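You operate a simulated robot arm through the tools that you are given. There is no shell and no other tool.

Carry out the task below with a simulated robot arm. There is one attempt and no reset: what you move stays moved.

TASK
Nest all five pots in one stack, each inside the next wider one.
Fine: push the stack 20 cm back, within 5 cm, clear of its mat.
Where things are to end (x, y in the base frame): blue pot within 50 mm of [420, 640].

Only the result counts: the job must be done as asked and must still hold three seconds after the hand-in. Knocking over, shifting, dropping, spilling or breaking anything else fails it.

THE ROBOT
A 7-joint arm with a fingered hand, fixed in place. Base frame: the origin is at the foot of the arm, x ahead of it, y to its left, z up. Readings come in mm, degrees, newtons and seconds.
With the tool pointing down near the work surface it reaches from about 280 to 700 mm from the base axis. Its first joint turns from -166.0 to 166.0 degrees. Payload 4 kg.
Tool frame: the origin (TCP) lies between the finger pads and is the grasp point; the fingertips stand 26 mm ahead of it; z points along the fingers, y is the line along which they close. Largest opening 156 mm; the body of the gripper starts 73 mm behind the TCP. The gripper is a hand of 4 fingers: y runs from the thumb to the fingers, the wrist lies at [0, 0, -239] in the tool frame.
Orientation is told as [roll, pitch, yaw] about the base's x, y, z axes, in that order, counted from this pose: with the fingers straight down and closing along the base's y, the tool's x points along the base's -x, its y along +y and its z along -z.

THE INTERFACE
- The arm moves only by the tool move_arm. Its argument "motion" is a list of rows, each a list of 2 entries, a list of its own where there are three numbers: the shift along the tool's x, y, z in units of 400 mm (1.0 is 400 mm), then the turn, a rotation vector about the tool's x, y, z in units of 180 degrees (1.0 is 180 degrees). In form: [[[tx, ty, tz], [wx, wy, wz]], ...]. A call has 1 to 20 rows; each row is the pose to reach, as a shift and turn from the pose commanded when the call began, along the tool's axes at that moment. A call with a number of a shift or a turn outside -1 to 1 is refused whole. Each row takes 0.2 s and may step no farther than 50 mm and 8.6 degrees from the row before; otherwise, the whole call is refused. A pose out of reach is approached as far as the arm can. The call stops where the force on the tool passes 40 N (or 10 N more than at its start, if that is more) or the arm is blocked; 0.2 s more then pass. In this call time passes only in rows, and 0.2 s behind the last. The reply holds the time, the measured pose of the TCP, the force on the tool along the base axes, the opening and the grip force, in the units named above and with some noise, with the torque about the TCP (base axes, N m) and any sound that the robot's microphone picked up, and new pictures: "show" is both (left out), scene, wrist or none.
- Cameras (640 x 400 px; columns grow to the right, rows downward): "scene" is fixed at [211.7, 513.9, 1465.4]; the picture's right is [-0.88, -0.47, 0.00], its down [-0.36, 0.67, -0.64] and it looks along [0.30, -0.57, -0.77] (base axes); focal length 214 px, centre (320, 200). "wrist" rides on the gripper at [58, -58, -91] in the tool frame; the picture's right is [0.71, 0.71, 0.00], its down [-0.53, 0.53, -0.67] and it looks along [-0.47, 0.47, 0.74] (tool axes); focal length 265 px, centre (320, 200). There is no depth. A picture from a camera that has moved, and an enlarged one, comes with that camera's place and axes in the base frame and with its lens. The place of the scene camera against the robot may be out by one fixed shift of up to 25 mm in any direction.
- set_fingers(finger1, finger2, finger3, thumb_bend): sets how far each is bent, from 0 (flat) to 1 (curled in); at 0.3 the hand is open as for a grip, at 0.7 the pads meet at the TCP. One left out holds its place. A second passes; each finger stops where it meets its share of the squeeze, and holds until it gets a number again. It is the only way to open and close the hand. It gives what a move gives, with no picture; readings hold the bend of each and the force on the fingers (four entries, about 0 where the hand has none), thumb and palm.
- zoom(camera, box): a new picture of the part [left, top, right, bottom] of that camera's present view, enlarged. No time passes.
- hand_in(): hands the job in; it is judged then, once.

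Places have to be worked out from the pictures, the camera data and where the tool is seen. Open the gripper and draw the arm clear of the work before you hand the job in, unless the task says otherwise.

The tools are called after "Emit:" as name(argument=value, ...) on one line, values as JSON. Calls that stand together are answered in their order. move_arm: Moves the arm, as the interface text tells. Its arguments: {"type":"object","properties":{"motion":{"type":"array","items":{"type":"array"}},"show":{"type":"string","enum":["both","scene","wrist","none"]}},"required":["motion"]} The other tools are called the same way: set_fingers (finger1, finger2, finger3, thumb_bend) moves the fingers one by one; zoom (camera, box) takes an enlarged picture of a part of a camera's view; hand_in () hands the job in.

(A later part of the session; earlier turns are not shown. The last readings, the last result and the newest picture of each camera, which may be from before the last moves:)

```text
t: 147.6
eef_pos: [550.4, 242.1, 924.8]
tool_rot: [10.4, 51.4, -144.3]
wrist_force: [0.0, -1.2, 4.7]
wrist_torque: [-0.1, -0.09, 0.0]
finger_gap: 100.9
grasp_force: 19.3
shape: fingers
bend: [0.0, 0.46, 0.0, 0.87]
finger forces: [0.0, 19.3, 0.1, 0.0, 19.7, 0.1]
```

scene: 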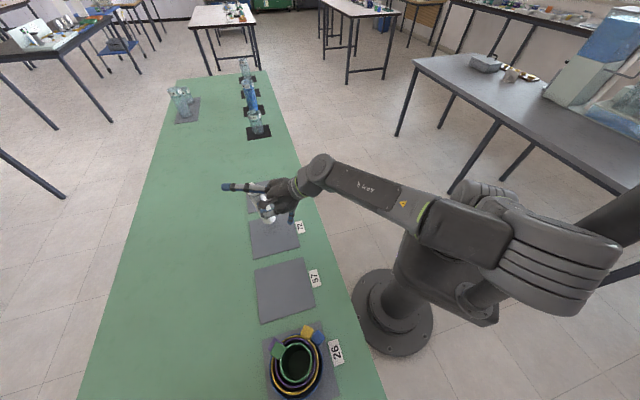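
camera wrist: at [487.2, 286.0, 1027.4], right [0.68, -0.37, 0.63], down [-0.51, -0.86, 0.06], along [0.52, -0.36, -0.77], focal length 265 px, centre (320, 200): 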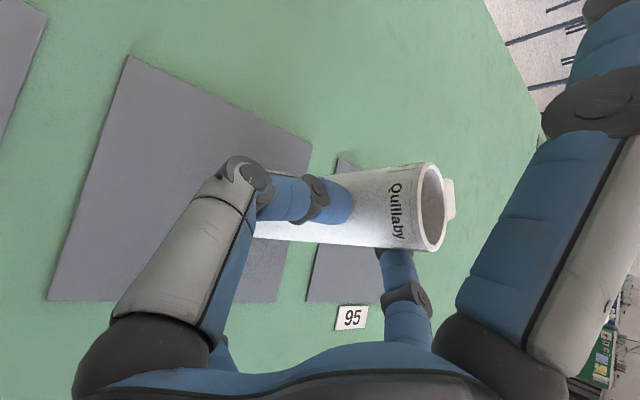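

The pot's base is touching the mat (4.7 N) and the flat finger is still clear. I rotate 3° more about the base to bring it closer to upright.

Emit:
move_arm(motion=[[[-0.0084, -0.0015, -0.0102], [-0.003, 0.0164, 0]]], show="wrist")

Emit:
zoom(camera="scene", box=[210, 170, 330, 270])

```text
t: 148.0
eef_pos: [545.3, 239.8, 925.3]
tool_rot: [11.7, 54.4, -143.3]
wrist_force: [-1.4, -1.0, 6.1]
wrist_torque: [-0.28, 0.56, -0.03]
finger_gap: 101.1
grasp_force: 22.5
shape: fingers
bend: [0.0, 0.46, 0.01, 0.88]
finger forces: [0.0, 18.6, 7.1, 0.0, 19.5, 0.1]
camera wrist: at [476.9, 282.7, 1017.6], right [0.65, -0.38, 0.66], down [-0.51, -0.86, 0.02], along [0.56, -0.35, -0.75], focal length 265 px, centre (320, 200)
```

wrist: 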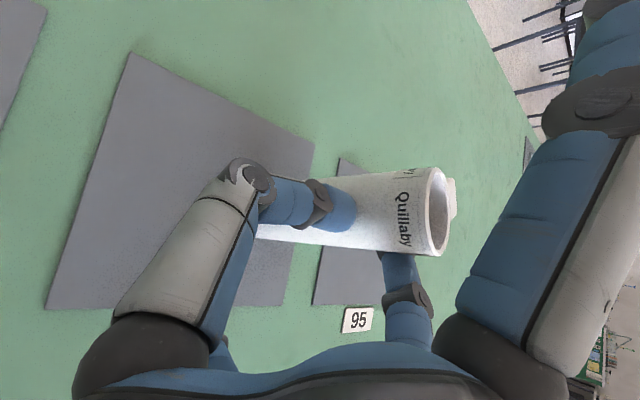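

```text
4.00 times, centred on (270, 220) of scene
camera zoom: at [211.7, 513.9, 1465.4], right [-0.88, -0.47, 0.0], down [-0.36, 0.67, -0.64], along [0.3, -0.57, -0.77], focal length 858 px, centre (520, 120)
```

zoom: 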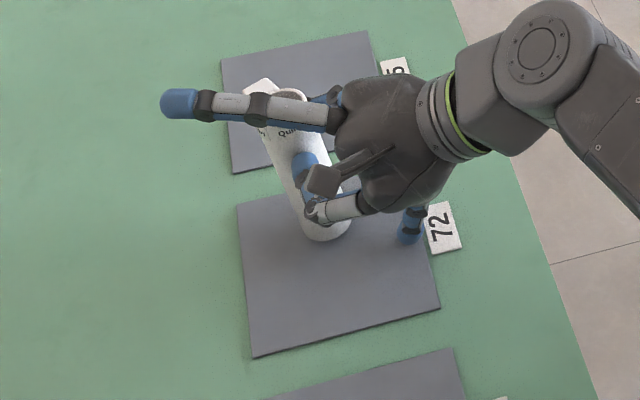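

Finger 3 now rests on the mat too, so this is as upright as this grip allows (about 8–10° lean, well inside its stable range). I release gently in steps so that it settles onto its base.

Emit:
set_fingers(finger2=0.44, thumb_bend=0.8)

Emit:
zoom(camera="scene", box=[210, 170, 330, 270])

Emit:
zoom(camera="wrist", box=[120, 60, 520, 340])

```text
t: 149.0
eef_pos: [546.1, 239.9, 925.5]
tool_rot: [11.8, 54.3, -143.3]
wrist_force: [-2.2, -0.8, 9.6]
wrist_torque: [-0.41, 0.63, -0.05]
finger_gap: 100.8
grasp_force: 5.2
shape: fingers
bend: [0.0, 0.43, 0.0, 0.8]
finger forces: [0.0, 0.8, 8.7, 0.0, 1.1, 0.0]
```

```text
4.00 times, centred on (270, 220) of scene
camera zoom: at [211.7, 513.9, 1465.4], right [-0.88, -0.47, 0.0], down [-0.36, 0.67, -0.64], along [0.3, -0.57, -0.77], focal length 858 px, centre (520, 120)
```

zoom: 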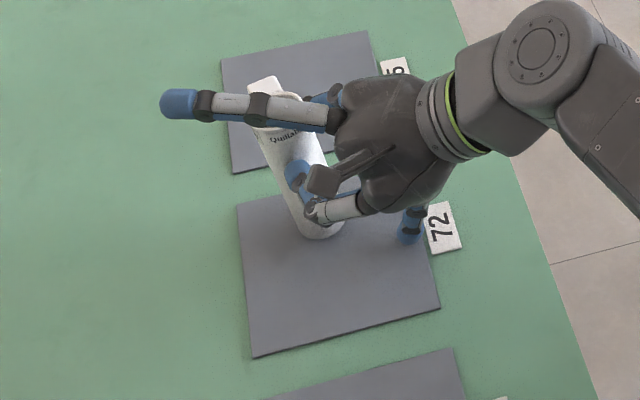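

```text
1.43 times, centred on (320, 200) of wrist
camera zoom: at [476.9, 282.9, 1017.5], right [0.65, -0.38, 0.66], down [-0.51, -0.86, 0.02], along [0.56, -0.35, -0.75], focal length 379 px, centre (320, 200)
```

zoom: 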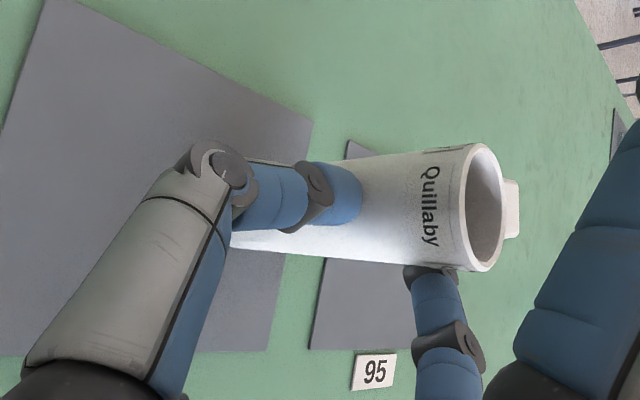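

The pot stays put with the grip nearly zero. I open a bit more.

Emit:
set_fingers(finger2=0.41, thumb_bend=0.72)

Emit:
zoom(camera="scene", box=[210, 170, 330, 270])

Emit:
zoom(camera="wrist", box=[120, 60, 520, 340])

```text
t: 150.0
eef_pos: [544.4, 239.1, 925.0]
tool_rot: [11.7, 54.3, -143.3]
wrist_force: [-1.5, 0.4, 11.6]
wrist_torque: [-0.49, 0.87, -0.07]
finger_gap: 101.4
grasp_force: 6.1
shape: fingers
bend: [0.0, 0.41, 0.01, 0.72]
finger forces: [0.1, 0.1, 11.4, 0.2, 0.1, 0.0]
```

```text
4.00 times, centred on (270, 220) of scene
camera zoom: at [211.7, 513.9, 1465.4], right [-0.88, -0.47, 0.0], down [-0.36, 0.67, -0.64], along [0.3, -0.57, -0.77], focal length 858 px, centre (520, 120)
```

zoom: 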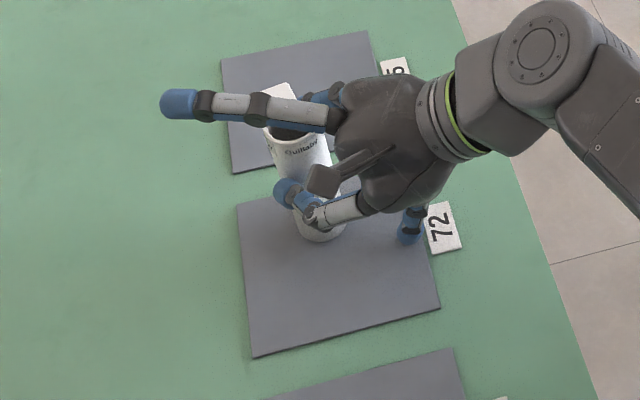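

```text
1.43 times, centred on (320, 200) of wrist
camera zoom: at [476.9, 282.9, 1017.5], right [0.65, -0.38, 0.66], down [-0.51, -0.86, 0.02], along [0.56, -0.35, -0.75], focal length 379 px, centre (320, 200)
```

zoom: 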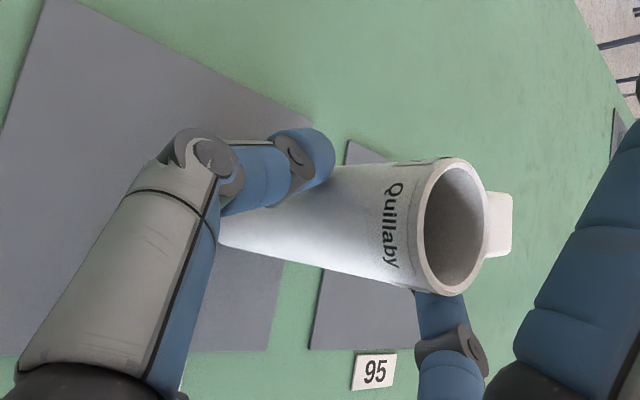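

The pot has rocked onto its base and now stands upright. I open the thumb and finger 2 fully.

Emit:
set_fingers(finger2=0.3, thumb_bend=0.5)

Emit:
set_fingers(finger2=0.25, thumb_bend=0.25)

Emit:
zoom(camera="wrist", box=[0, 0, 640, 400])

Emit:
zoom(camera="scene", box=[210, 170, 330, 270])

```text
t: 151.0
eef_pos: [543.8, 239.7, 926.0]
tool_rot: [11.7, 54.2, -143.3]
wrist_force: [-2.3, -1.0, 12.9]
wrist_torque: [-0.54, 0.93, -0.07]
finger_gap: 112.2
grasp_force: 5.9
shape: fingers
bend: [0.0, 0.3, 0.01, 0.5]
finger forces: [0.1, 0.0, 12.4, 0.0, 0.1, 0.0]
```

```text
t: 152.0
eef_pos: [545.2, 239.9, 924.9]
tool_rot: [11.7, 54.3, -143.4]
wrist_force: [-2.2, 0.4, 13.2]
wrist_torque: [-0.55, 0.97, -0.04]
finger_gap: 133.4
grasp_force: 6.5
shape: fingers
bend: [0.0, 0.25, 0.01, 0.25]
finger forces: [0.0, 0.0, 12.8, 0.0, 0.1, 0.1]
```

```text
1.00 times, centred on (320, 200) of wrist (not enlarged: the box is as wide or as high as the picture)
camera zoom: at [476.9, 282.9, 1017.5], right [0.65, -0.38, 0.66], down [-0.51, -0.86, 0.02], along [0.56, -0.35, -0.75], focal length 265 px, centre (320, 200)
```

zoom: 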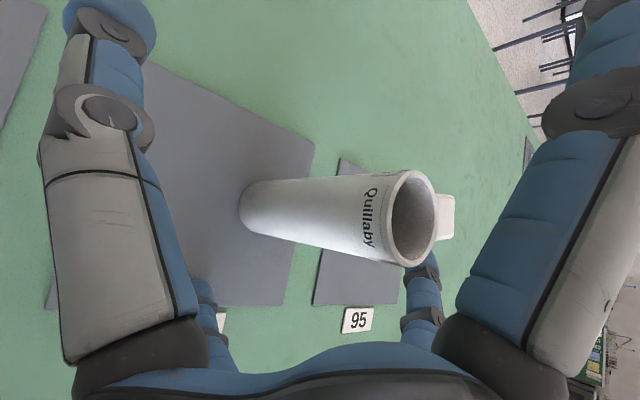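

```text
4.00 times, centred on (270, 220) of scene
camera zoom: at [211.7, 513.9, 1465.4], right [-0.88, -0.47, 0.0], down [-0.36, 0.67, -0.64], along [0.3, -0.57, -0.77], focal length 858 px, centre (520, 120)
```

zoom: 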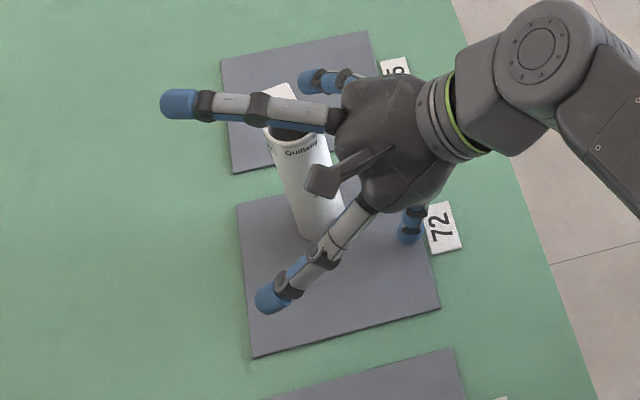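

White stands free between the open fingers. I withdraw straight back along the tool axis.

Emit:
move_arm(motion=[[[0, 0, -0.025], [0, 0, 0]], [[0, 0, -0.075], [0, 0, 0]], [[0, 0, -0.15], [0, 0, 0]], [[0, 0, -0.25], [0, 0, 0]]], show="both")

Emit:
zoom(camera="scene", box=[210, 160, 330, 260])

```text
t: 153.1
eef_pos: [503.6, 117.3, 978.9]
tool_rot: [12.9, 54.0, -153.5]
wrist_force: [-0.5, -0.4, -0.9]
wrist_torque: [0.05, -0.01, 0.03]
finger_gap: 133.2
grasp_force: 0.1
shape: fingers
bend: [0.0, 0.25, 0.0, 0.25]
finger forces: [0.1, 0.1, 0.0, 0.1, 0.1, 0.1]
stopped in row 4: the arm was blocked; the commanded pose is now the measured one
camera wrist: at [444.3, 174.3, 1070.3], right [0.56, -0.49, 0.66], down [-0.67, -0.74, 0.02], along [0.48, -0.46, -0.75], focal length 265 px, centre (320, 200)
```

scene: 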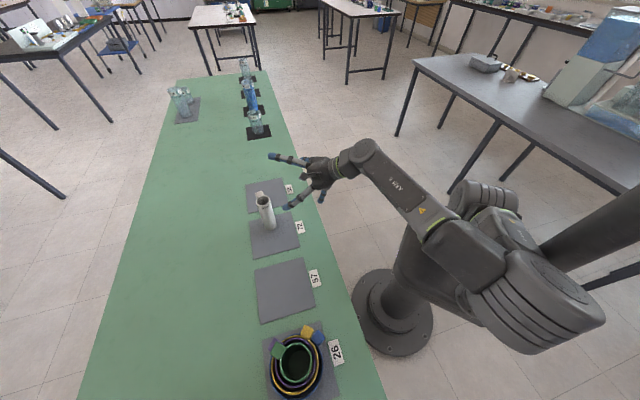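
wrist: 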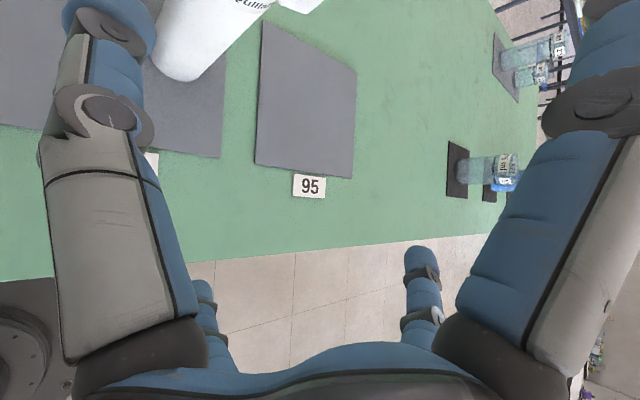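

```text
4.00 times, centred on (270, 210) of scene
camera zoom: at [211.7, 513.9, 1465.4], right [-0.88, -0.47, 0.0], down [-0.36, 0.67, -0.64], along [0.3, -0.57, -0.77], focal length 858 px, centre (520, 160)
```

zoom: 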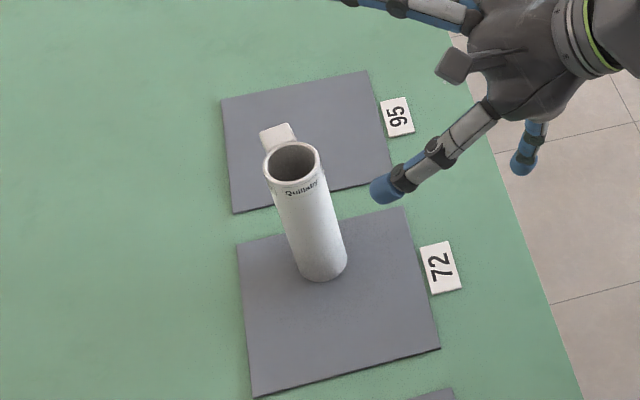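

White is standing upright on the purple mat near (566,213), handle toward about −30°. My elbow bumped the mast again while withdrawing, so I now straighten the tool and move out to the right to a clean posture.

Emit:
move_arm(motion=[[[0.0105, 0.0401, 0.0046], [0.007, -0.0431, 0]], [[0.0209, 0.0801, 0.0091], [0.014, -0.0862, 0]], [[0.0314, 0.1202, 0.0137], [0.021, -0.1293, 0]], [[0.0419, 0.1603, 0.0183], [0.0279, -0.1723, 0]], [[0.0524, 0.2004, 0.0229], [0.0349, -0.2154, 0]], [[0.0628, 0.2404, 0.0274], [0.0419, -0.2585, 0]], [[0.0733, 0.2805, 0.032], [0.0489, -0.3016, 0]]], show="both")

```text
t: 154.7
eef_pos: [559.7, 22.2, 1010.8]
tool_rot: [0.0, 0.1, -159.8]
wrist_force: [-0.1, 0.3, -0.4]
wrist_torque: [0.01, 0.01, -0.01]
finger_gap: 133.0
grasp_force: 0.2
shape: fingers
bend: [0.0, 0.25, 0.0, 0.25]
finger forces: [0.0, 0.0, 0.1, 0.1, 0.2, 0.0]
camera wrist: at [594.8, 96.3, 1102.3], right [0.91, -0.42, 0.0], down [-0.31, -0.67, 0.67], along [-0.28, -0.61, -0.74], focal length 265 px, centre (320, 200)
```

scene: 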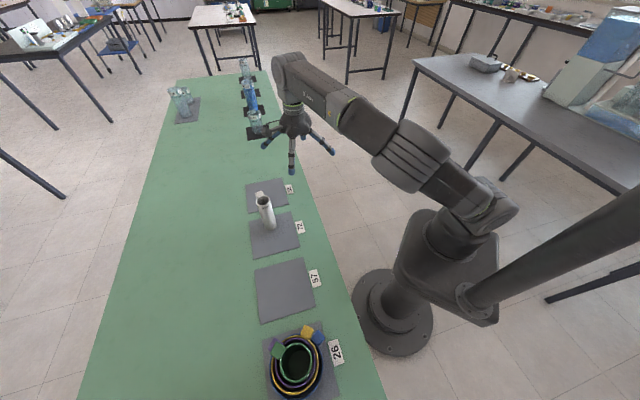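
wrist: 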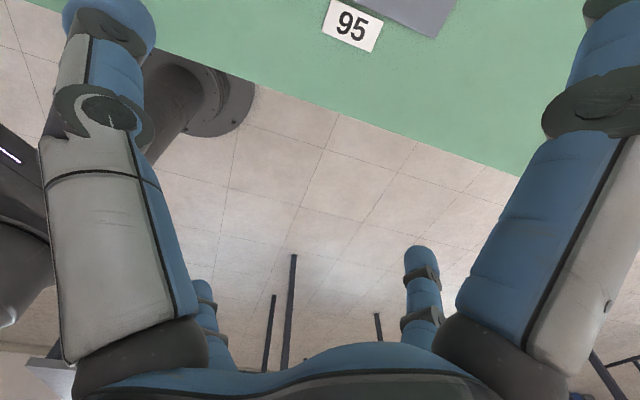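

Clean posture again. I set the fingers to open grip and move above white with yaw 150°, so that finger 1 is on the handle side and thumb/finger 2 can pinch across.

Emit:
set_fingers(finger1=0.2, finger2=0.3, finger3=0.2, thumb_bend=0.3)

Emit:
move_arm(motion=[[[0.0302, -0.0738, 0], [0, 0, 0.0465]], [[0.0603, -0.1477, 0], [0, 0, 0.093]], [[0.0905, -0.2215, 0], [0, 0, 0.1395]], [[0.1207, -0.2953, 0], [0, 0, 0.186]], [[0.1508, -0.3692, 0], [0, 0, 0.2325]], [[0.181, -0.443, 0], [0, 0, 0.279]]], show="wrist")

Emit:
zoom(camera="wrist", box=[220, 20, 420, 220])

```text
t: 155.7
eef_pos: [560.7, 21.9, 1010.6]
tool_rot: [0.0, 0.2, -159.9]
wrist_force: [0.3, -0.2, 0.7]
wrist_torque: [-0.01, 0.02, -0.01]
finger_gap: 116.0
grasp_force: 0.1
shape: fingers
bend: [0.2, 0.3, 0.2, 0.3]
finger forces: [0.0, 0.0, 0.0, 0.0, 0.0, 0.0]
```

```text
t: 157.1
eef_pos: [566.9, 212.1, 1010.4]
tool_rot: [-0.1, 0.2, 149.8]
wrist_force: [-0.5, -0.1, 0.3]
wrist_torque: [-0.02, 0.01, -0.01]
finger_gap: 116.1
grasp_force: 0.1
shape: fingers
bend: [0.2, 0.3, 0.2, 0.3]
finger forces: [0.0, 0.1, 0.0, 0.1, 0.0, 0.0]
camera wrist: at [645.8, 233.0, 1102.3], right [0.25, -0.97, 0.0], down [-0.72, -0.19, 0.67], along [-0.64, -0.17, -0.75], focal length 265 px, centre (320, 200)
```

wrist: 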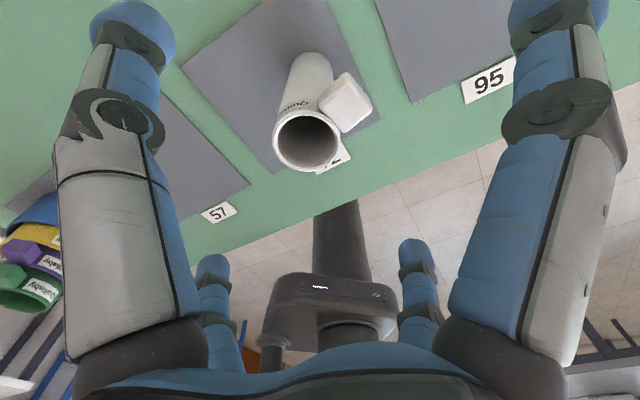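

```text
2.00 times, centred on (320, 120) of wrist
camera zoom: at [645.8, 233.0, 1102.3], right [0.25, -0.97, 0.0], down [-0.72, -0.19, 0.67], along [-0.64, -0.17, -0.75], focal length 531 px, centre (320, 360)
```

zoom: 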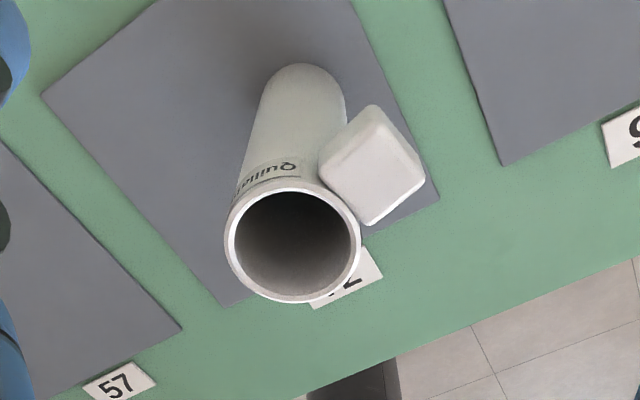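

Measured: white's centre is 8 mm off to one side, rim z≈954, handle az −27°, right under finger 1. I correct and descend to z≈966.

Emit:
move_arm(motion=[[[-0.0205, -0.0088, 0.0], [0, 0, 0]], [[-0.0205, -0.0088, 0.06], [0, 0, 0]], [[-0.0205, -0.0088, 0.111], [0, 0, 0]]], show="wrist")

Emit:
zoom(camera="wrist", box=[180, 40, 460, 260])

```text
t: 157.8
eef_pos: [561.3, 219.8, 965.0]
tool_rot: [-0.2, 0.1, 149.9]
wrist_force: [-0.1, -0.2, 0.1]
wrist_torque: [0.01, -0.01, -0.02]
finger_gap: 115.9
grasp_force: 0.1
shape: fingers
bend: [0.2, 0.3, 0.2, 0.3]
finger forces: [0.0, 0.0, 0.1, 0.1, 0.0, 0.1]
camera wrist: at [639.8, 240.8, 1057.1], right [0.26, -0.97, 0.0], down [-0.72, -0.19, 0.67], along [-0.64, -0.17, -0.75], focal length 265 px, centre (320, 200)
```

wrist: 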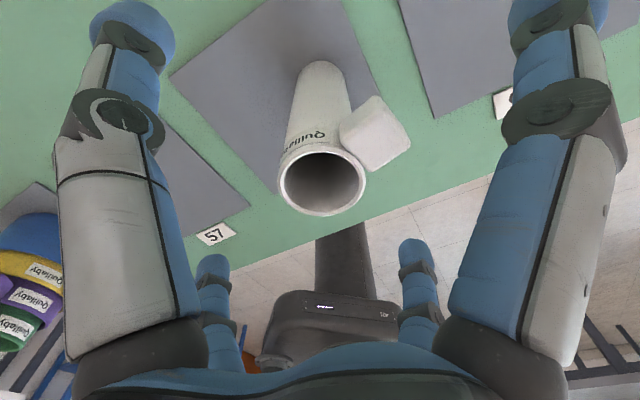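

```text
1.82 times, centred on (320, 150) of wrist
camera zoom: at [639.8, 240.8, 1057.1], right [0.26, -0.97, 0.0], down [-0.72, -0.19, 0.67], along [-0.64, -0.17, -0.75], focal length 483 px, centre (320, 291)
```

zoom: 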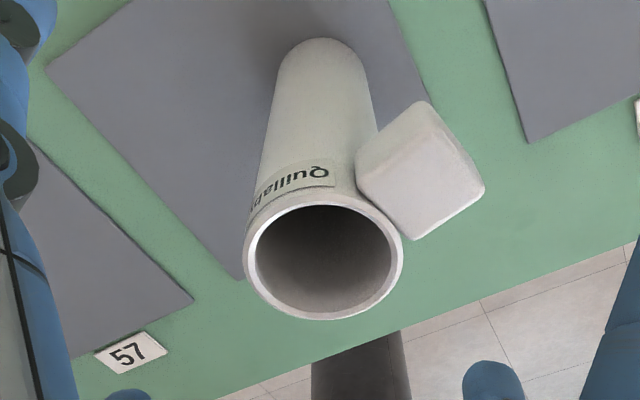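

About 2 mm off; I correct that and then close the thumb and finger 2 partway.

Emit:
move_arm(motion=[[[0.0055, -0.002, 0], [0, 0, 0]]], show="none")

Emit:
set_fingers(finger2=0.54, thumb_bend=0.54)

Emit:
zoom(camera="wrist", box=[120, 40, 520, 300])

```text
t: 158.2
eef_pos: [563.6, 219.5, 964.7]
tool_rot: [-0.1, 0.1, 149.9]
wrist_force: [0.6, 0.2, -0.5]
wrist_torque: [0.01, 0.0, -0.03]
finger_gap: 116.0
grasp_force: 0.1
shape: fingers
bend: [0.2, 0.3, 0.2, 0.3]
finger forces: [0.0, 0.1, 0.0, 0.0, 0.0, 0.0]
```

```text
t: 159.2
eef_pos: [564.3, 220.8, 965.1]
tool_rot: [-0.1, 0.1, 149.9]
wrist_force: [0.8, -0.1, 0.0]
wrist_torque: [0.02, 0.01, -0.01]
finger_gap: 91.9
grasp_force: 0.0
shape: fingers
bend: [0.2, 0.54, 0.2, 0.54]
finger forces: [0.0, 0.1, 0.0, 0.0, 0.0, 0.0]
```

```text
1.54 times, centred on (320, 170) of wrist
camera zoom: at [642.4, 240.8, 1056.9], right [0.26, -0.97, 0.0], down [-0.72, -0.19, 0.67], along [-0.64, -0.17, -0.75], focal length 408 px, centre (320, 246)
```

zoom: 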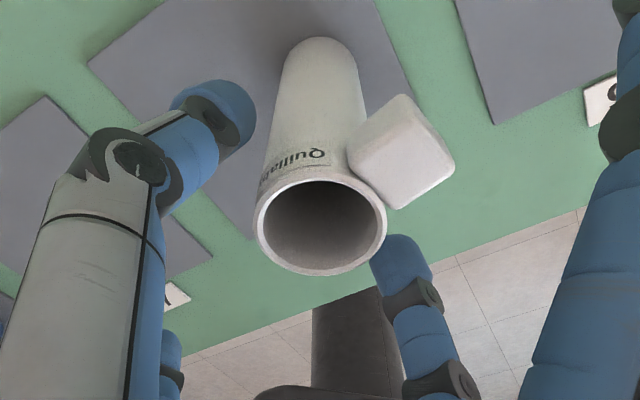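

Both are approaching evenly. I close to light contact and check.

Emit:
set_fingers(finger2=0.6, thumb_bend=0.6)

Emit:
zoom(camera="wrist", box=[120, 40, 520, 300])

```text
t: 160.2
eef_pos: [563.8, 219.6, 965.3]
tool_rot: [-0.1, 0.1, 149.9]
wrist_force: [-0.2, 0.5, 0.5]
wrist_torque: [-0.06, -0.02, -0.01]
finger_gap: 87.8
grasp_force: 1.0
shape: fingers
bend: [0.2, 0.59, 0.2, 0.6]
finger forces: [0.0, 0.6, 0.0, 0.0, 0.7, 0.0]
```

```text
1.54 times, centred on (320, 170) of wrist
camera zoom: at [642.4, 240.8, 1056.9], right [0.26, -0.97, 0.0], down [-0.72, -0.19, 0.67], along [-0.64, -0.17, -0.75], focal length 408 px, centre (320, 246)
```

zoom: 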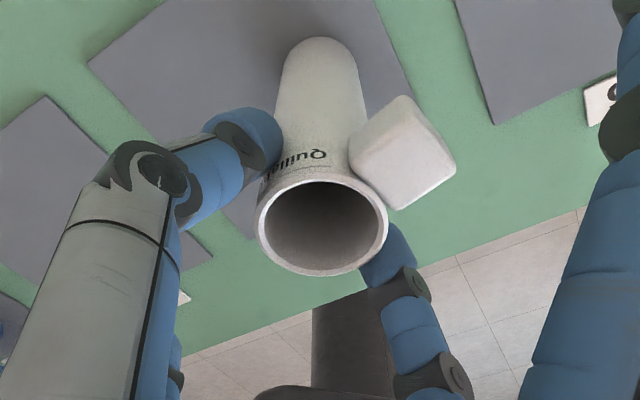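

Light balanced contact. I squeeze moderately, and bring finger 3 close to the far side as a steady.

Emit:
set_fingers(finger2=0.7, thumb_bend=0.67)

Emit:
set_fingers(finger3=0.56)

Emit:
zoom(camera="wrist", box=[120, 40, 520, 300])

```text
t: 161.2
eef_pos: [562.6, 218.7, 964.5]
tool_rot: [-0.1, 0.1, 150.0]
wrist_force: [-0.3, 0.2, 0.5]
wrist_torque: [0.0, 0.04, 0.04]
finger_gap: 86.9
grasp_force: 7.3
shape: fingers
bend: [0.2, 0.59, 0.2, 0.62]
finger forces: [0.0, 6.9, 0.0, 0.0, 7.1, 0.0]
```

```text
t: 162.2
eef_pos: [563.9, 220.8, 965.2]
tool_rot: [-0.1, 0.1, 149.8]
wrist_force: [-0.3, -0.7, 1.1]
wrist_torque: [-0.01, -0.03, 0.0]
finger_gap: 87.2
grasp_force: 6.7
shape: fingers
bend: [0.2, 0.59, 0.56, 0.62]
finger forces: [0.0, 6.9, 0.0, 0.0, 7.1, 0.0]
```

```text
1.54 times, centred on (320, 170) of wrist
camera zoom: at [642.4, 240.8, 1056.9], right [0.26, -0.97, 0.0], down [-0.72, -0.19, 0.67], along [-0.64, -0.17, -0.75], focal length 408 px, centre (320, 246)
```

zoom: 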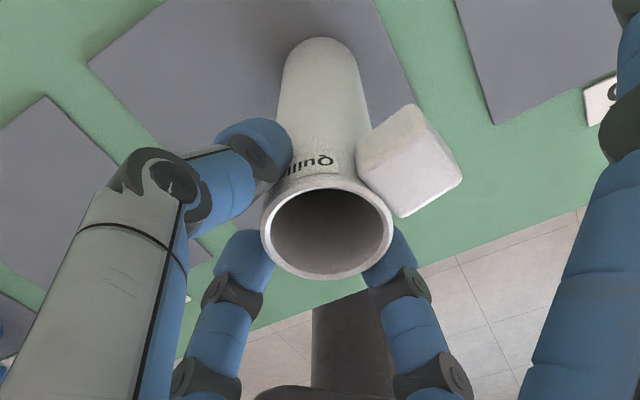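

Held with 7 N per side. I lift 20 mm and check that it hangs straight.

Emit:
move_arm(motion=[[[0, 0, -0.02], [0, 0, 0]], [[0, 0, -0.05], [0, 0, 0]]], show="both")

Emit:
zoom(camera="scene", box=[200, 140, 320, 240])

```text
t: 162.8
eef_pos: [563.7, 219.7, 985.5]
tool_rot: [-0.1, 0.1, 149.9]
wrist_force: [-0.1, 0.8, -0.3]
wrist_torque: [0.0, 0.01, -0.02]
finger_gap: 86.9
grasp_force: 6.8
shape: fingers
bend: [0.2, 0.59, 0.56, 0.62]
finger forces: [0.0, 6.8, 0.1, 0.0, 6.7, 0.0]
camera wrist: at [642.4, 241.1, 1076.9], right [0.26, -0.97, 0.0], down [-0.72, -0.19, 0.67], along [-0.64, -0.17, -0.75], focal length 265 px, centre (320, 200)
```

scene: 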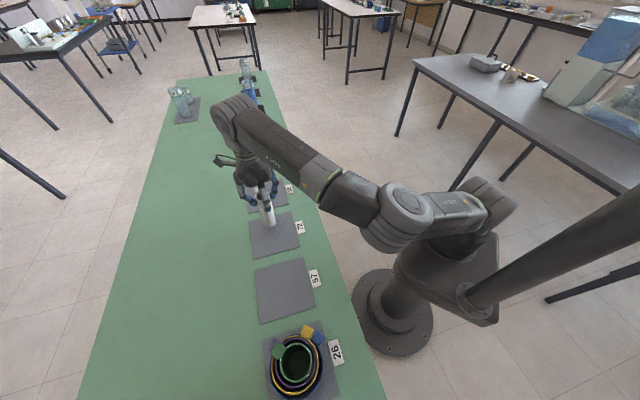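
wrist: 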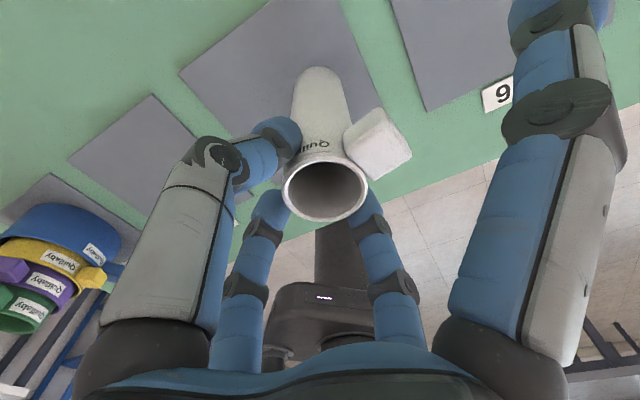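

```text
4.00 times, centred on (260, 190) of scene
camera zoom: at [211.7, 513.9, 1465.4], right [-0.88, -0.47, 0.0], down [-0.36, 0.67, -0.64], along [0.3, -0.57, -0.77], focal length 858 px, centre (560, 240)
```

zoom: 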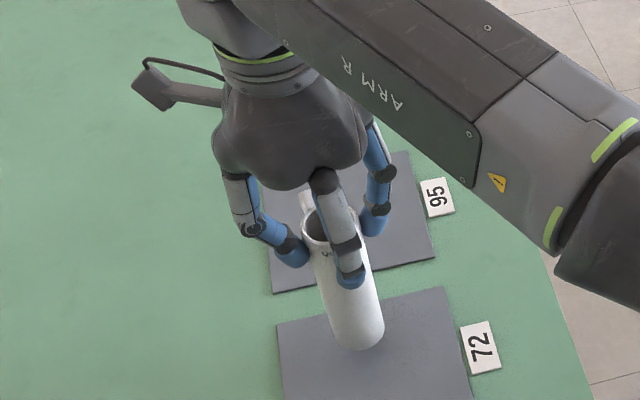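

White hangs straight. I raise it high enough to clear the stack.

Emit:
move_arm(motion=[[[0, 0, -0.08], [0, 0, 0]], [[0, 0, -0.16], [0, 0, 0]], [[0, 0, -0.24], [0, 0, 0]], [[0, 0, -0.305], [0, 0, 0]]], show="wrist")

```text
t: 163.8
eef_pos: [564.1, 218.0, 1109.9]
tool_rot: [0.0, 0.1, 149.9]
wrist_force: [0.5, 0.3, -1.3]
wrist_torque: [0.0, 0.03, -0.01]
finger_gap: 86.9
grasp_force: 7.0
shape: fingers
bend: [0.2, 0.59, 0.56, 0.62]
finger forces: [0.1, 6.8, 0.1, 0.0, 6.8, 0.0]
camera wrist: at [643.1, 240.1, 1200.3], right [0.26, -0.97, 0.0], down [-0.72, -0.19, 0.67], along [-0.64, -0.17, -0.75], focal length 265 px, centre (320, 200)
```

wrist: 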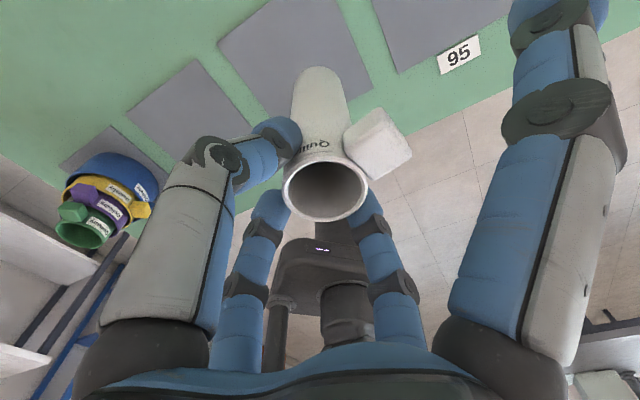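

Steady. Now I turn yaw +120° here (to 270°), which lifts the elbow before going toward the stack.

Emit:
move_arm(motion=[[[0, 0, 0], [0, 0, -0.0444]], [[0, 0, 0], [0, 0, -0.0889]], [[0, 0, 0], [0, 0, -0.1333]], [[0, 0, 0], [0, 0, -0.1778]], [[0, 0, 0], [0, 0, -0.2222]], [[0, 0, 0], [0, 0, -0.2667]], [[0, 0, 0], [0, 0, -0.3111]], [[0, 0, 0], [0, 0, -0.3556]], [[0, 0, 0], [0, 0, -0.4]], [[0, 0, 0], [0, 0, -0.4444]], [[0, 0, 0], [0, 0, -0.4889]], [[0, 0, 0], [0, 0, -0.5333]], [[0, 0, 0], [0, 0, -0.5778]], [[0, 0, 0], [0, 0, -0.6222]], [[0, 0, 0], [0, 0, -0.6667]]], show="both")

```text
t: 167.1
eef_pos: [564.1, 221.9, 1107.4]
tool_rot: [0.1, -0.2, -89.8]
wrist_force: [-0.7, 2.7, -3.0]
wrist_torque: [-0.22, 0.0, -0.01]
finger_gap: 86.7
grasp_force: 6.6
shape: fingers
bend: [0.2, 0.59, 0.56, 0.63]
finger forces: [0.0, 6.8, 0.1, 0.1, 6.7, 0.0]
camera wrist: at [505.7, 280.1, 1198.0], right [0.71, 0.71, 0.0], down [0.52, -0.52, 0.67], along [0.48, -0.47, -0.74], focal length 265 px, centre (320, 200)
```

scene: 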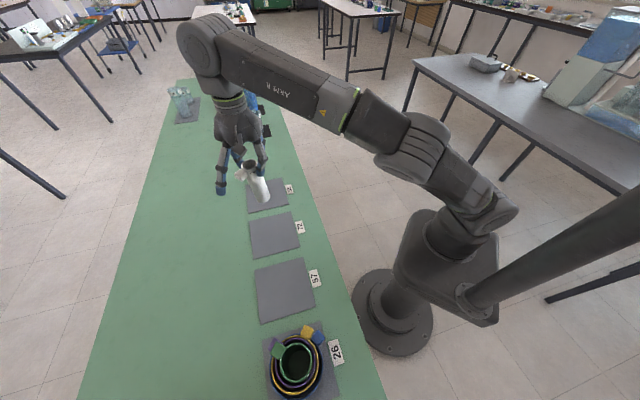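
wrist: 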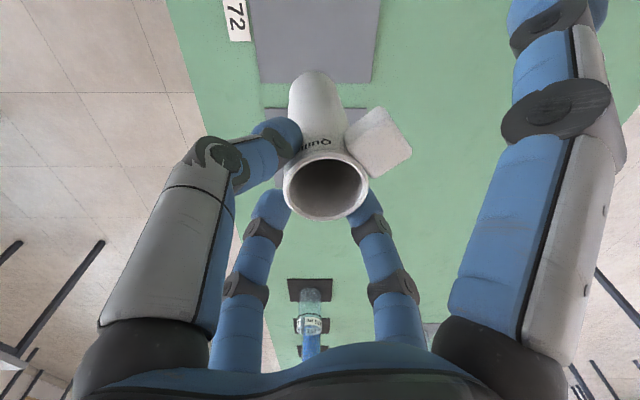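

Posture is good. I swing toward the stack with yaw following, pausing partway to check the elbow.

Emit:
move_arm(motion=[[[0.0932, -0.05, 0], [0, 0, -0.0238]], [[0.1822, -0.1058, 0], [0, 0, -0.0476]], [[0.2663, -0.1676, 0], [0, 0, -0.0713]], [[0.3453, -0.2348, 0], [0, 0, -0.0951]], [[0.4193, -0.3068, 0], [0, 0, -0.1189]], [[0.4873, -0.383, 0], [0, 0, -0.1427]], [[0.5496, -0.4636, 0], [0, 0, -0.1665]]], show="scene")

Emit:
zoom(camera="scene", box=[560, 0, 600, 400])

```text
t: 168.7
eef_pos: [377.8, 439.5, 1106.6]
tool_rot: [0.2, -0.1, -60.2]
wrist_force: [0.4, -0.3, -1.9]
wrist_torque: [0.03, -0.01, -0.03]
finger_gap: 86.6
grasp_force: 6.5
shape: fingers
bend: [0.2, 0.59, 0.56, 0.63]
finger forces: [0.1, 6.6, 0.1, 0.1, 6.6, 0.1]
```

scene: 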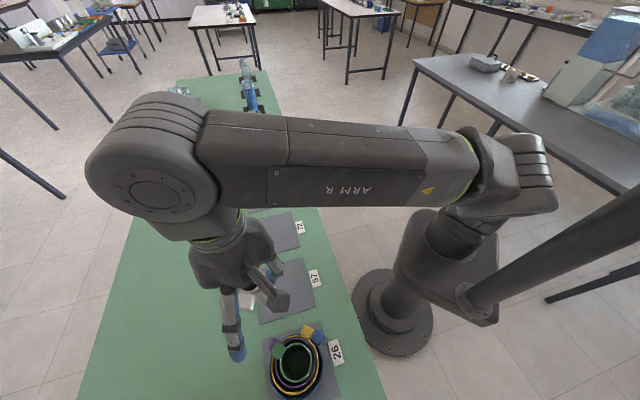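

```text
1.00 times, centred on (580, 200) of scene (not enlarged: the box is as wide or as high as the picture)
camera zoom: at [211.7, 513.9, 1465.4], right [-0.88, -0.47, 0.0], down [-0.36, 0.67, -0.64], along [0.3, -0.57, -0.77], focal length 214 px, centre (60, 200)
```

zoom: 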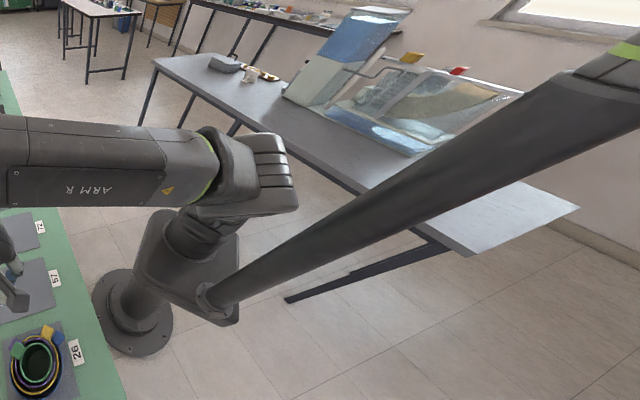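

Elbow well clear. I finish the move over the stack.

Emit:
move_arm(motion=[[[0.0902, -0.0457, 0], [0, 0, -0.0244]], [[0.1764, -0.0972, 0], [0, 0, -0.0489]], [[0.2585, -0.1545, 0], [0, 0, -0.0733]]], show="wrist")

Emit:
zoom(camera="wrist", box=[200, 0, 440, 150])

```text
t: 169.4
eef_pos: [274.9, 498.3, 1105.4]
tool_rot: [0.1, 0.0, -47.0]
wrist_force: [-0.8, -1.3, -1.0]
wrist_torque: [0.0, -0.03, 0.03]
finger_gap: 86.7
grasp_force: 6.1
shape: fingers
bend: [0.2, 0.59, 0.56, 0.63]
finger forces: [0.0, 6.6, 0.0, 0.0, 6.4, 0.0]
camera wrist: at [192.8, 500.7, 1197.9], right [0.03, 1.0, 0.0], down [0.74, -0.03, 0.67], along [0.67, -0.02, -0.74], focal length 265 px, centre (320, 200)
```

wrist: 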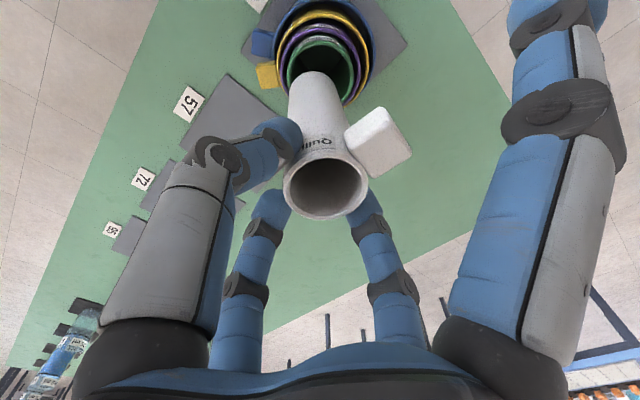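

```text
2.67 times, centred on (320, 75) of wrist
camera zoom: at [192.8, 500.7, 1197.9], right [0.03, 1.0, 0.0], down [0.74, -0.03, 0.67], along [0.67, -0.02, -0.74], focal length 708 px, centre (320, 533)
```

zoom: 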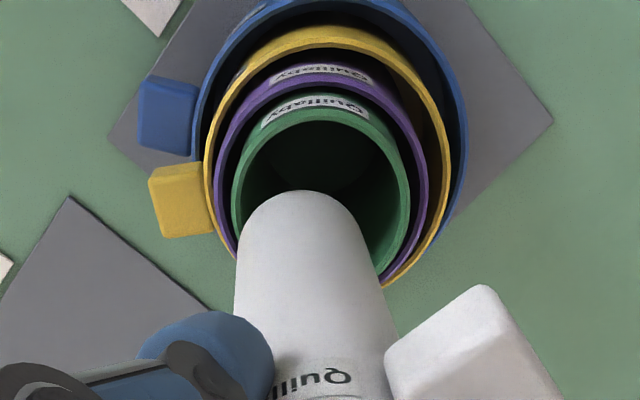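

White hangs with a slight 4° tilt, its bottom about 12 mm beyond and 5 mm left of green's centre. I shift to put the bottom over green's centre and look again.

Emit:
move_arm(motion=[[[0.0156, -0.0062, 0], [0, 0, 0]], [[0.0311, -0.0124, 0], [0, 0, 0]], [[0.0311, -0.0124, 0], [0, 0, 0]]], show="none")

Emit:
zoom(camera="wrist", box=[200, 0, 440, 150])

```text
t: 170.2
eef_pos: [262.1, 504.8, 1107.7]
tool_rot: [0.0, -0.1, -47.0]
wrist_force: [-0.2, -0.5, -1.1]
wrist_torque: [-0.01, 0.03, -0.03]
finger_gap: 86.7
grasp_force: 5.7
shape: fingers
bend: [0.2, 0.59, 0.56, 0.63]
finger forces: [0.0, 6.7, 0.1, 0.1, 6.6, 0.1]
```

```text
2.67 times, centred on (320, 75) of wrist
camera zoom: at [179.7, 507.4, 1197.6], right [0.03, 1.0, 0.0], down [0.74, -0.03, 0.67], along [0.67, -0.02, -0.74], focal length 708 px, centre (320, 533)
```

zoom: 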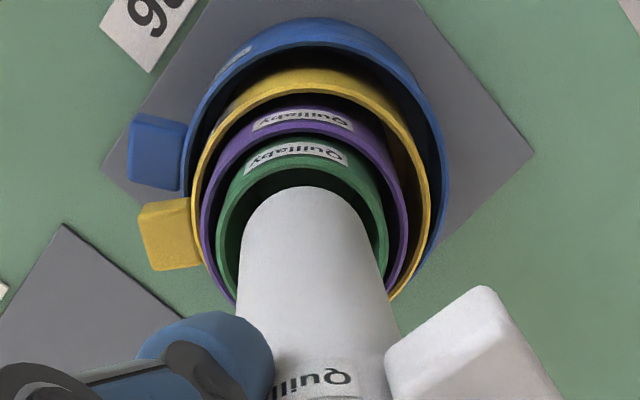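

Bottom and green's mouth now agree within 2 mm. I lower 32 mm slowly so that the bottom enters green.

Emit:
move_arm(motion=[[[-0.0048, -0.0002, 0.02], [0, 0, 0]], [[-0.0048, -0.0002, 0.04], [0, 0, 0]], [[-0.0048, -0.0002, 0.06], [0, 0, 0]], [[-0.0048, -0.0002, 0.08], [0, 0, 0]]], show="none")

Emit:
zoom(camera="wrist", box=[200, 0, 440, 150])

```text
t: 171.2
eef_pos: [264.5, 500.9, 1074.2]
tool_rot: [0.1, -0.2, -46.9]
wrist_force: [0.3, -0.3, -0.8]
wrist_torque: [-0.01, -0.03, 0.0]
finger_gap: 86.7
grasp_force: 6.1
shape: fingers
bend: [0.2, 0.59, 0.56, 0.63]
finger forces: [0.1, 6.7, 0.0, 0.0, 6.6, 0.0]
```

```text
2.67 times, centred on (320, 75) of wrist
camera zoom: at [181.5, 504.8, 1165.3], right [0.03, 1.0, 0.0], down [0.74, -0.03, 0.67], along [0.67, -0.02, -0.74], focal length 708 px, centre (320, 533)
```

zoom: 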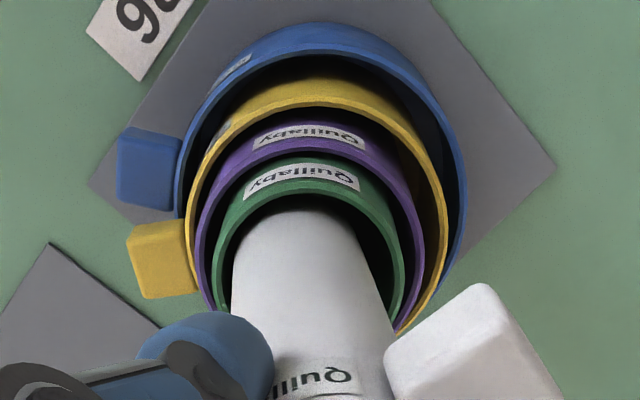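

White is inside green, centred. I continue down 50 mm, drifting ~3 mm to share the tilt clearance.

Emit:
move_arm(motion=[[[-0.001, -0.0004, 0.02], [0, 0, 0]], [[-0.002, -0.0008, 0.04], [0, 0, 0]], [[-0.003, -0.0012, 0.06], [0, 0, 0]], [[-0.004, -0.0016, 0.08], [0, 0, 0]], [[-0.005, -0.002, 0.1], [0, 0, 0]], [[-0.006, -0.0024, 0.12], [0, 0, 0]]], show="none")

Emit:
zoom(camera="wrist", box=[200, 0, 440, 150])

```text
t: 172.7
eef_pos: [263.9, 499.4, 1027.1]
tool_rot: [0.2, -0.1, -46.9]
wrist_force: [0.0, 0.1, -1.2]
wrist_torque: [-0.02, 0.0, 0.01]
finger_gap: 86.7
grasp_force: 6.8
shape: fingers
bend: [0.2, 0.59, 0.56, 0.63]
finger forces: [0.0, 6.6, 0.1, 0.0, 6.6, 0.0]
```

```text
2.67 times, centred on (320, 75) of wrist
camera zoom: at [181.7, 503.3, 1117.8], right [0.03, 1.0, 0.0], down [0.74, -0.03, 0.67], along [0.67, -0.02, -0.74], focal length 708 px, centre (320, 533)
```

zoom: 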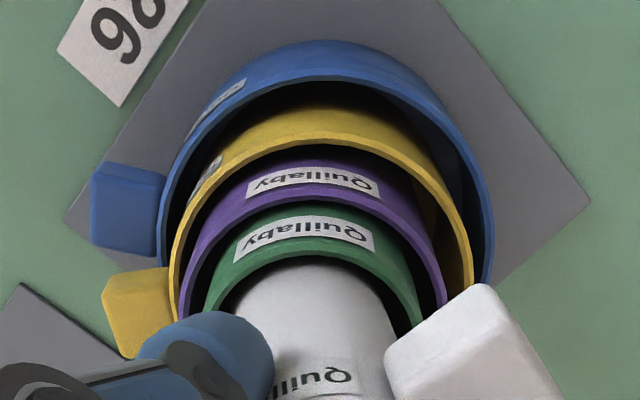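

Still centred and free. I lower another 30 mm.

Emit:
move_arm(motion=[[[-0.0005, -0.0002, 0.02], [0, 0, 0]], [[-0.001, -0.0004, 0.04], [0, 0, 0]], [[-0.0015, -0.0006, 0.06], [0, 0, 0]], [[-0.002, -0.0008, 0.075], [0, 0, 0]]], show="wrist")

Emit:
zoom(camera="wrist", box=[140, 0, 500, 260])

```text
t: 173.7
eef_pos: [263.6, 499.9, 997.3]
tool_rot: [0.1, -0.1, -46.9]
wrist_force: [0.2, 0.5, -0.6]
wrist_torque: [-0.04, -0.05, 0.03]
finger_gap: 86.8
grasp_force: 7.0
shape: fingers
bend: [0.2, 0.59, 0.56, 0.63]
finger forces: [0.0, 6.6, 0.1, 0.0, 6.5, 0.1]
camera wrist: at [181.1, 502.2, 1088.5], right [0.03, 1.0, 0.0], down [0.74, -0.03, 0.67], along [0.67, -0.02, -0.74], focal length 265 px, centre (320, 200)
```

wrist: 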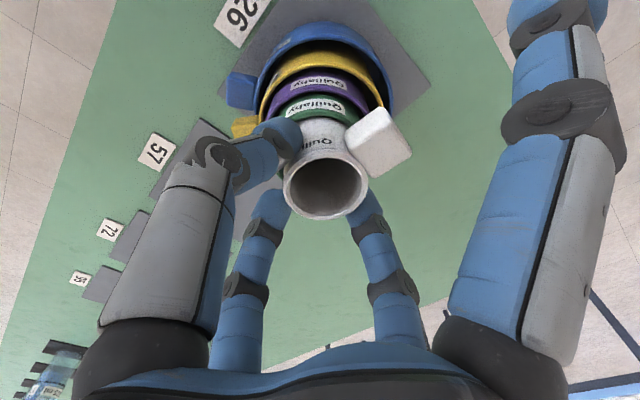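

```text
1.54 times, centred on (320, 130) of wrist
camera zoom: at [181.1, 502.2, 1088.5], right [0.03, 1.0, 0.0], down [0.74, -0.03, 0.67], along [0.67, -0.02, -0.74], focal length 408 px, centre (320, 308)
```

zoom: 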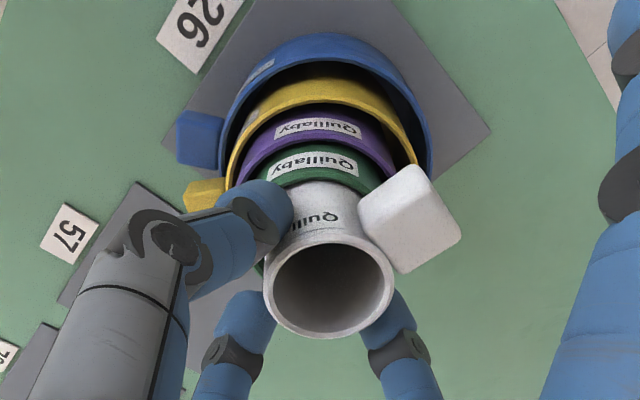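

Only about 15 mm to go. I lower in small steps, watching for contact.

Emit:
move_arm(motion=[[[0, 0, 0.01], [0, 0, 0]], [[0, 0, 0.02], [0, 0, 0]], [[0, 0, 0.026], [0, 0, 0]]], show="none")

```text
t: 174.4
eef_pos: [264.6, 500.3, 987.3]
tool_rot: [0.2, -0.1, -47.1]
wrist_force: [0.4, 1.2, -0.9]
wrist_torque: [0.0, 0.02, 0.01]
finger_gap: 86.8
grasp_force: 6.5
shape: fingers
bend: [0.2, 0.59, 0.56, 0.63]
finger forces: [0.0, 6.7, 0.0, 0.0, 6.7, 0.1]
```

Emit:
move_arm(motion=[[[0, 0, 0.005], [0, 0, 0]], [[0, 0, 0.01], [0, 0, 0]]], show="wrist")

```text
t: 175.1
eef_pos: [264.4, 500.4, 983.1]
tool_rot: [0.2, -0.1, -47.0]
wrist_force: [0.9, 0.6, 4.6]
wrist_torque: [0.08, -0.05, 0.0]
finger_gap: 86.9
grasp_force: 8.7
shape: fingers
bend: [0.2, 0.59, 0.56, 0.63]
finger forces: [0.0, 9.8, 0.0, 0.0, 7.6, 0.1]
camera wrist: at [181.9, 502.8, 1074.4], right [0.03, 1.0, 0.0], down [0.74, -0.03, 0.67], along [0.67, -0.02, -0.74], focal length 265 px, centre (320, 200)
```

wrist: 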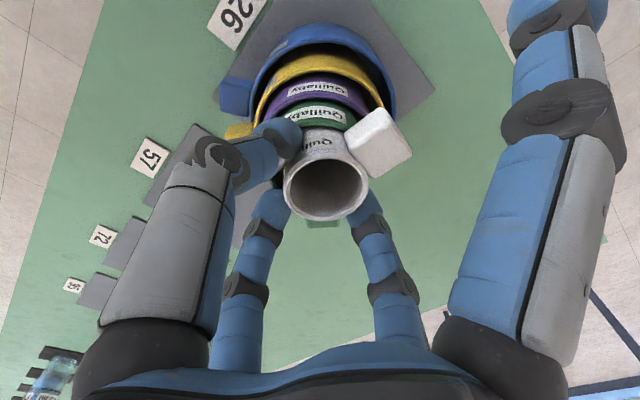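

First light contact at z≈983 (finger 2 on green's rim, seat within a couple of mm). I move finger 3 away and release the thumb and finger 2 together.

Emit:
set_fingers(finger3=0.3)

Emit:
set_fingers(finger2=0.53, thumb_bend=0.55)

Emit:
zoom(camera="wrist", box=[140, 0, 500, 260])

```text
t: 176.1
eef_pos: [264.3, 499.6, 982.8]
tool_rot: [0.2, -0.1, -47.0]
wrist_force: [0.2, 0.0, 9.7]
wrist_torque: [0.15, -0.13, 0.02]
finger_gap: 86.7
grasp_force: 10.6
shape: fingers
bend: [0.2, 0.59, 0.3, 0.63]
finger forces: [0.1, 13.8, 0.0, 0.1, 7.9, 0.0]
```

```text
t: 177.1
eef_pos: [264.5, 499.6, 983.9]
tool_rot: [0.2, 0.0, -47.0]
wrist_force: [0.0, 0.4, 13.8]
wrist_torque: [0.39, -0.38, 0.02]
finger_gap: 90.6
grasp_force: 7.1
shape: fingers
bend: [0.2, 0.53, 0.3, 0.55]
finger forces: [0.0, 14.0, 0.0, 0.0, 0.0, 0.0]
```

```text
1.54 times, centred on (320, 130) of wrist
camera zoom: at [181.8, 502.7, 1074.2], right [0.03, 1.0, 0.0], down [0.74, -0.03, 0.67], along [0.67, -0.02, -0.74], focal length 408 px, centre (320, 308)
```

zoom: 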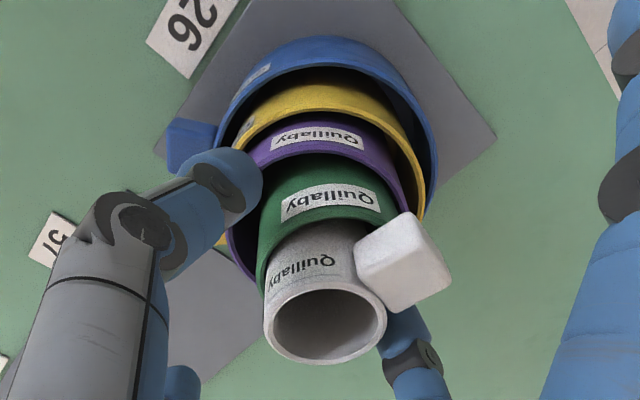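

White is released, but finger 2 is pressing on green's rim and tilting it. I raise the hand straight up right away to unload.

Emit:
move_arm(motion=[[[0, 0, -0.01], [0, 0, 0]], [[0, 0, -0.02], [0, 0, 0]]], show="none")

Emit:
zoom(camera="wrist", box=[140, 0, 500, 260])

```text
t: 177.7
eef_pos: [264.0, 500.3, 990.3]
tool_rot: [0.1, -0.1, -47.0]
wrist_force: [0.6, -0.2, 0.3]
wrist_torque: [0.0, 0.02, -0.02]
finger_gap: 90.6
grasp_force: 0.0
shape: fingers
bend: [0.2, 0.53, 0.3, 0.55]
finger forces: [0.1, 0.1, 0.0, 0.0, 0.1, 0.0]
```

```text
1.54 times, centred on (320, 130) of wrist
camera zoom: at [181.5, 502.9, 1081.3], right [0.03, 1.0, 0.0], down [0.74, -0.03, 0.67], along [0.67, -0.02, -0.74], focal length 408 px, centre (320, 308)
```

zoom: 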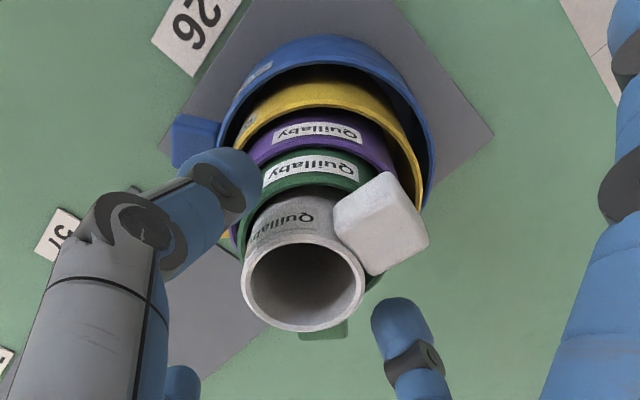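

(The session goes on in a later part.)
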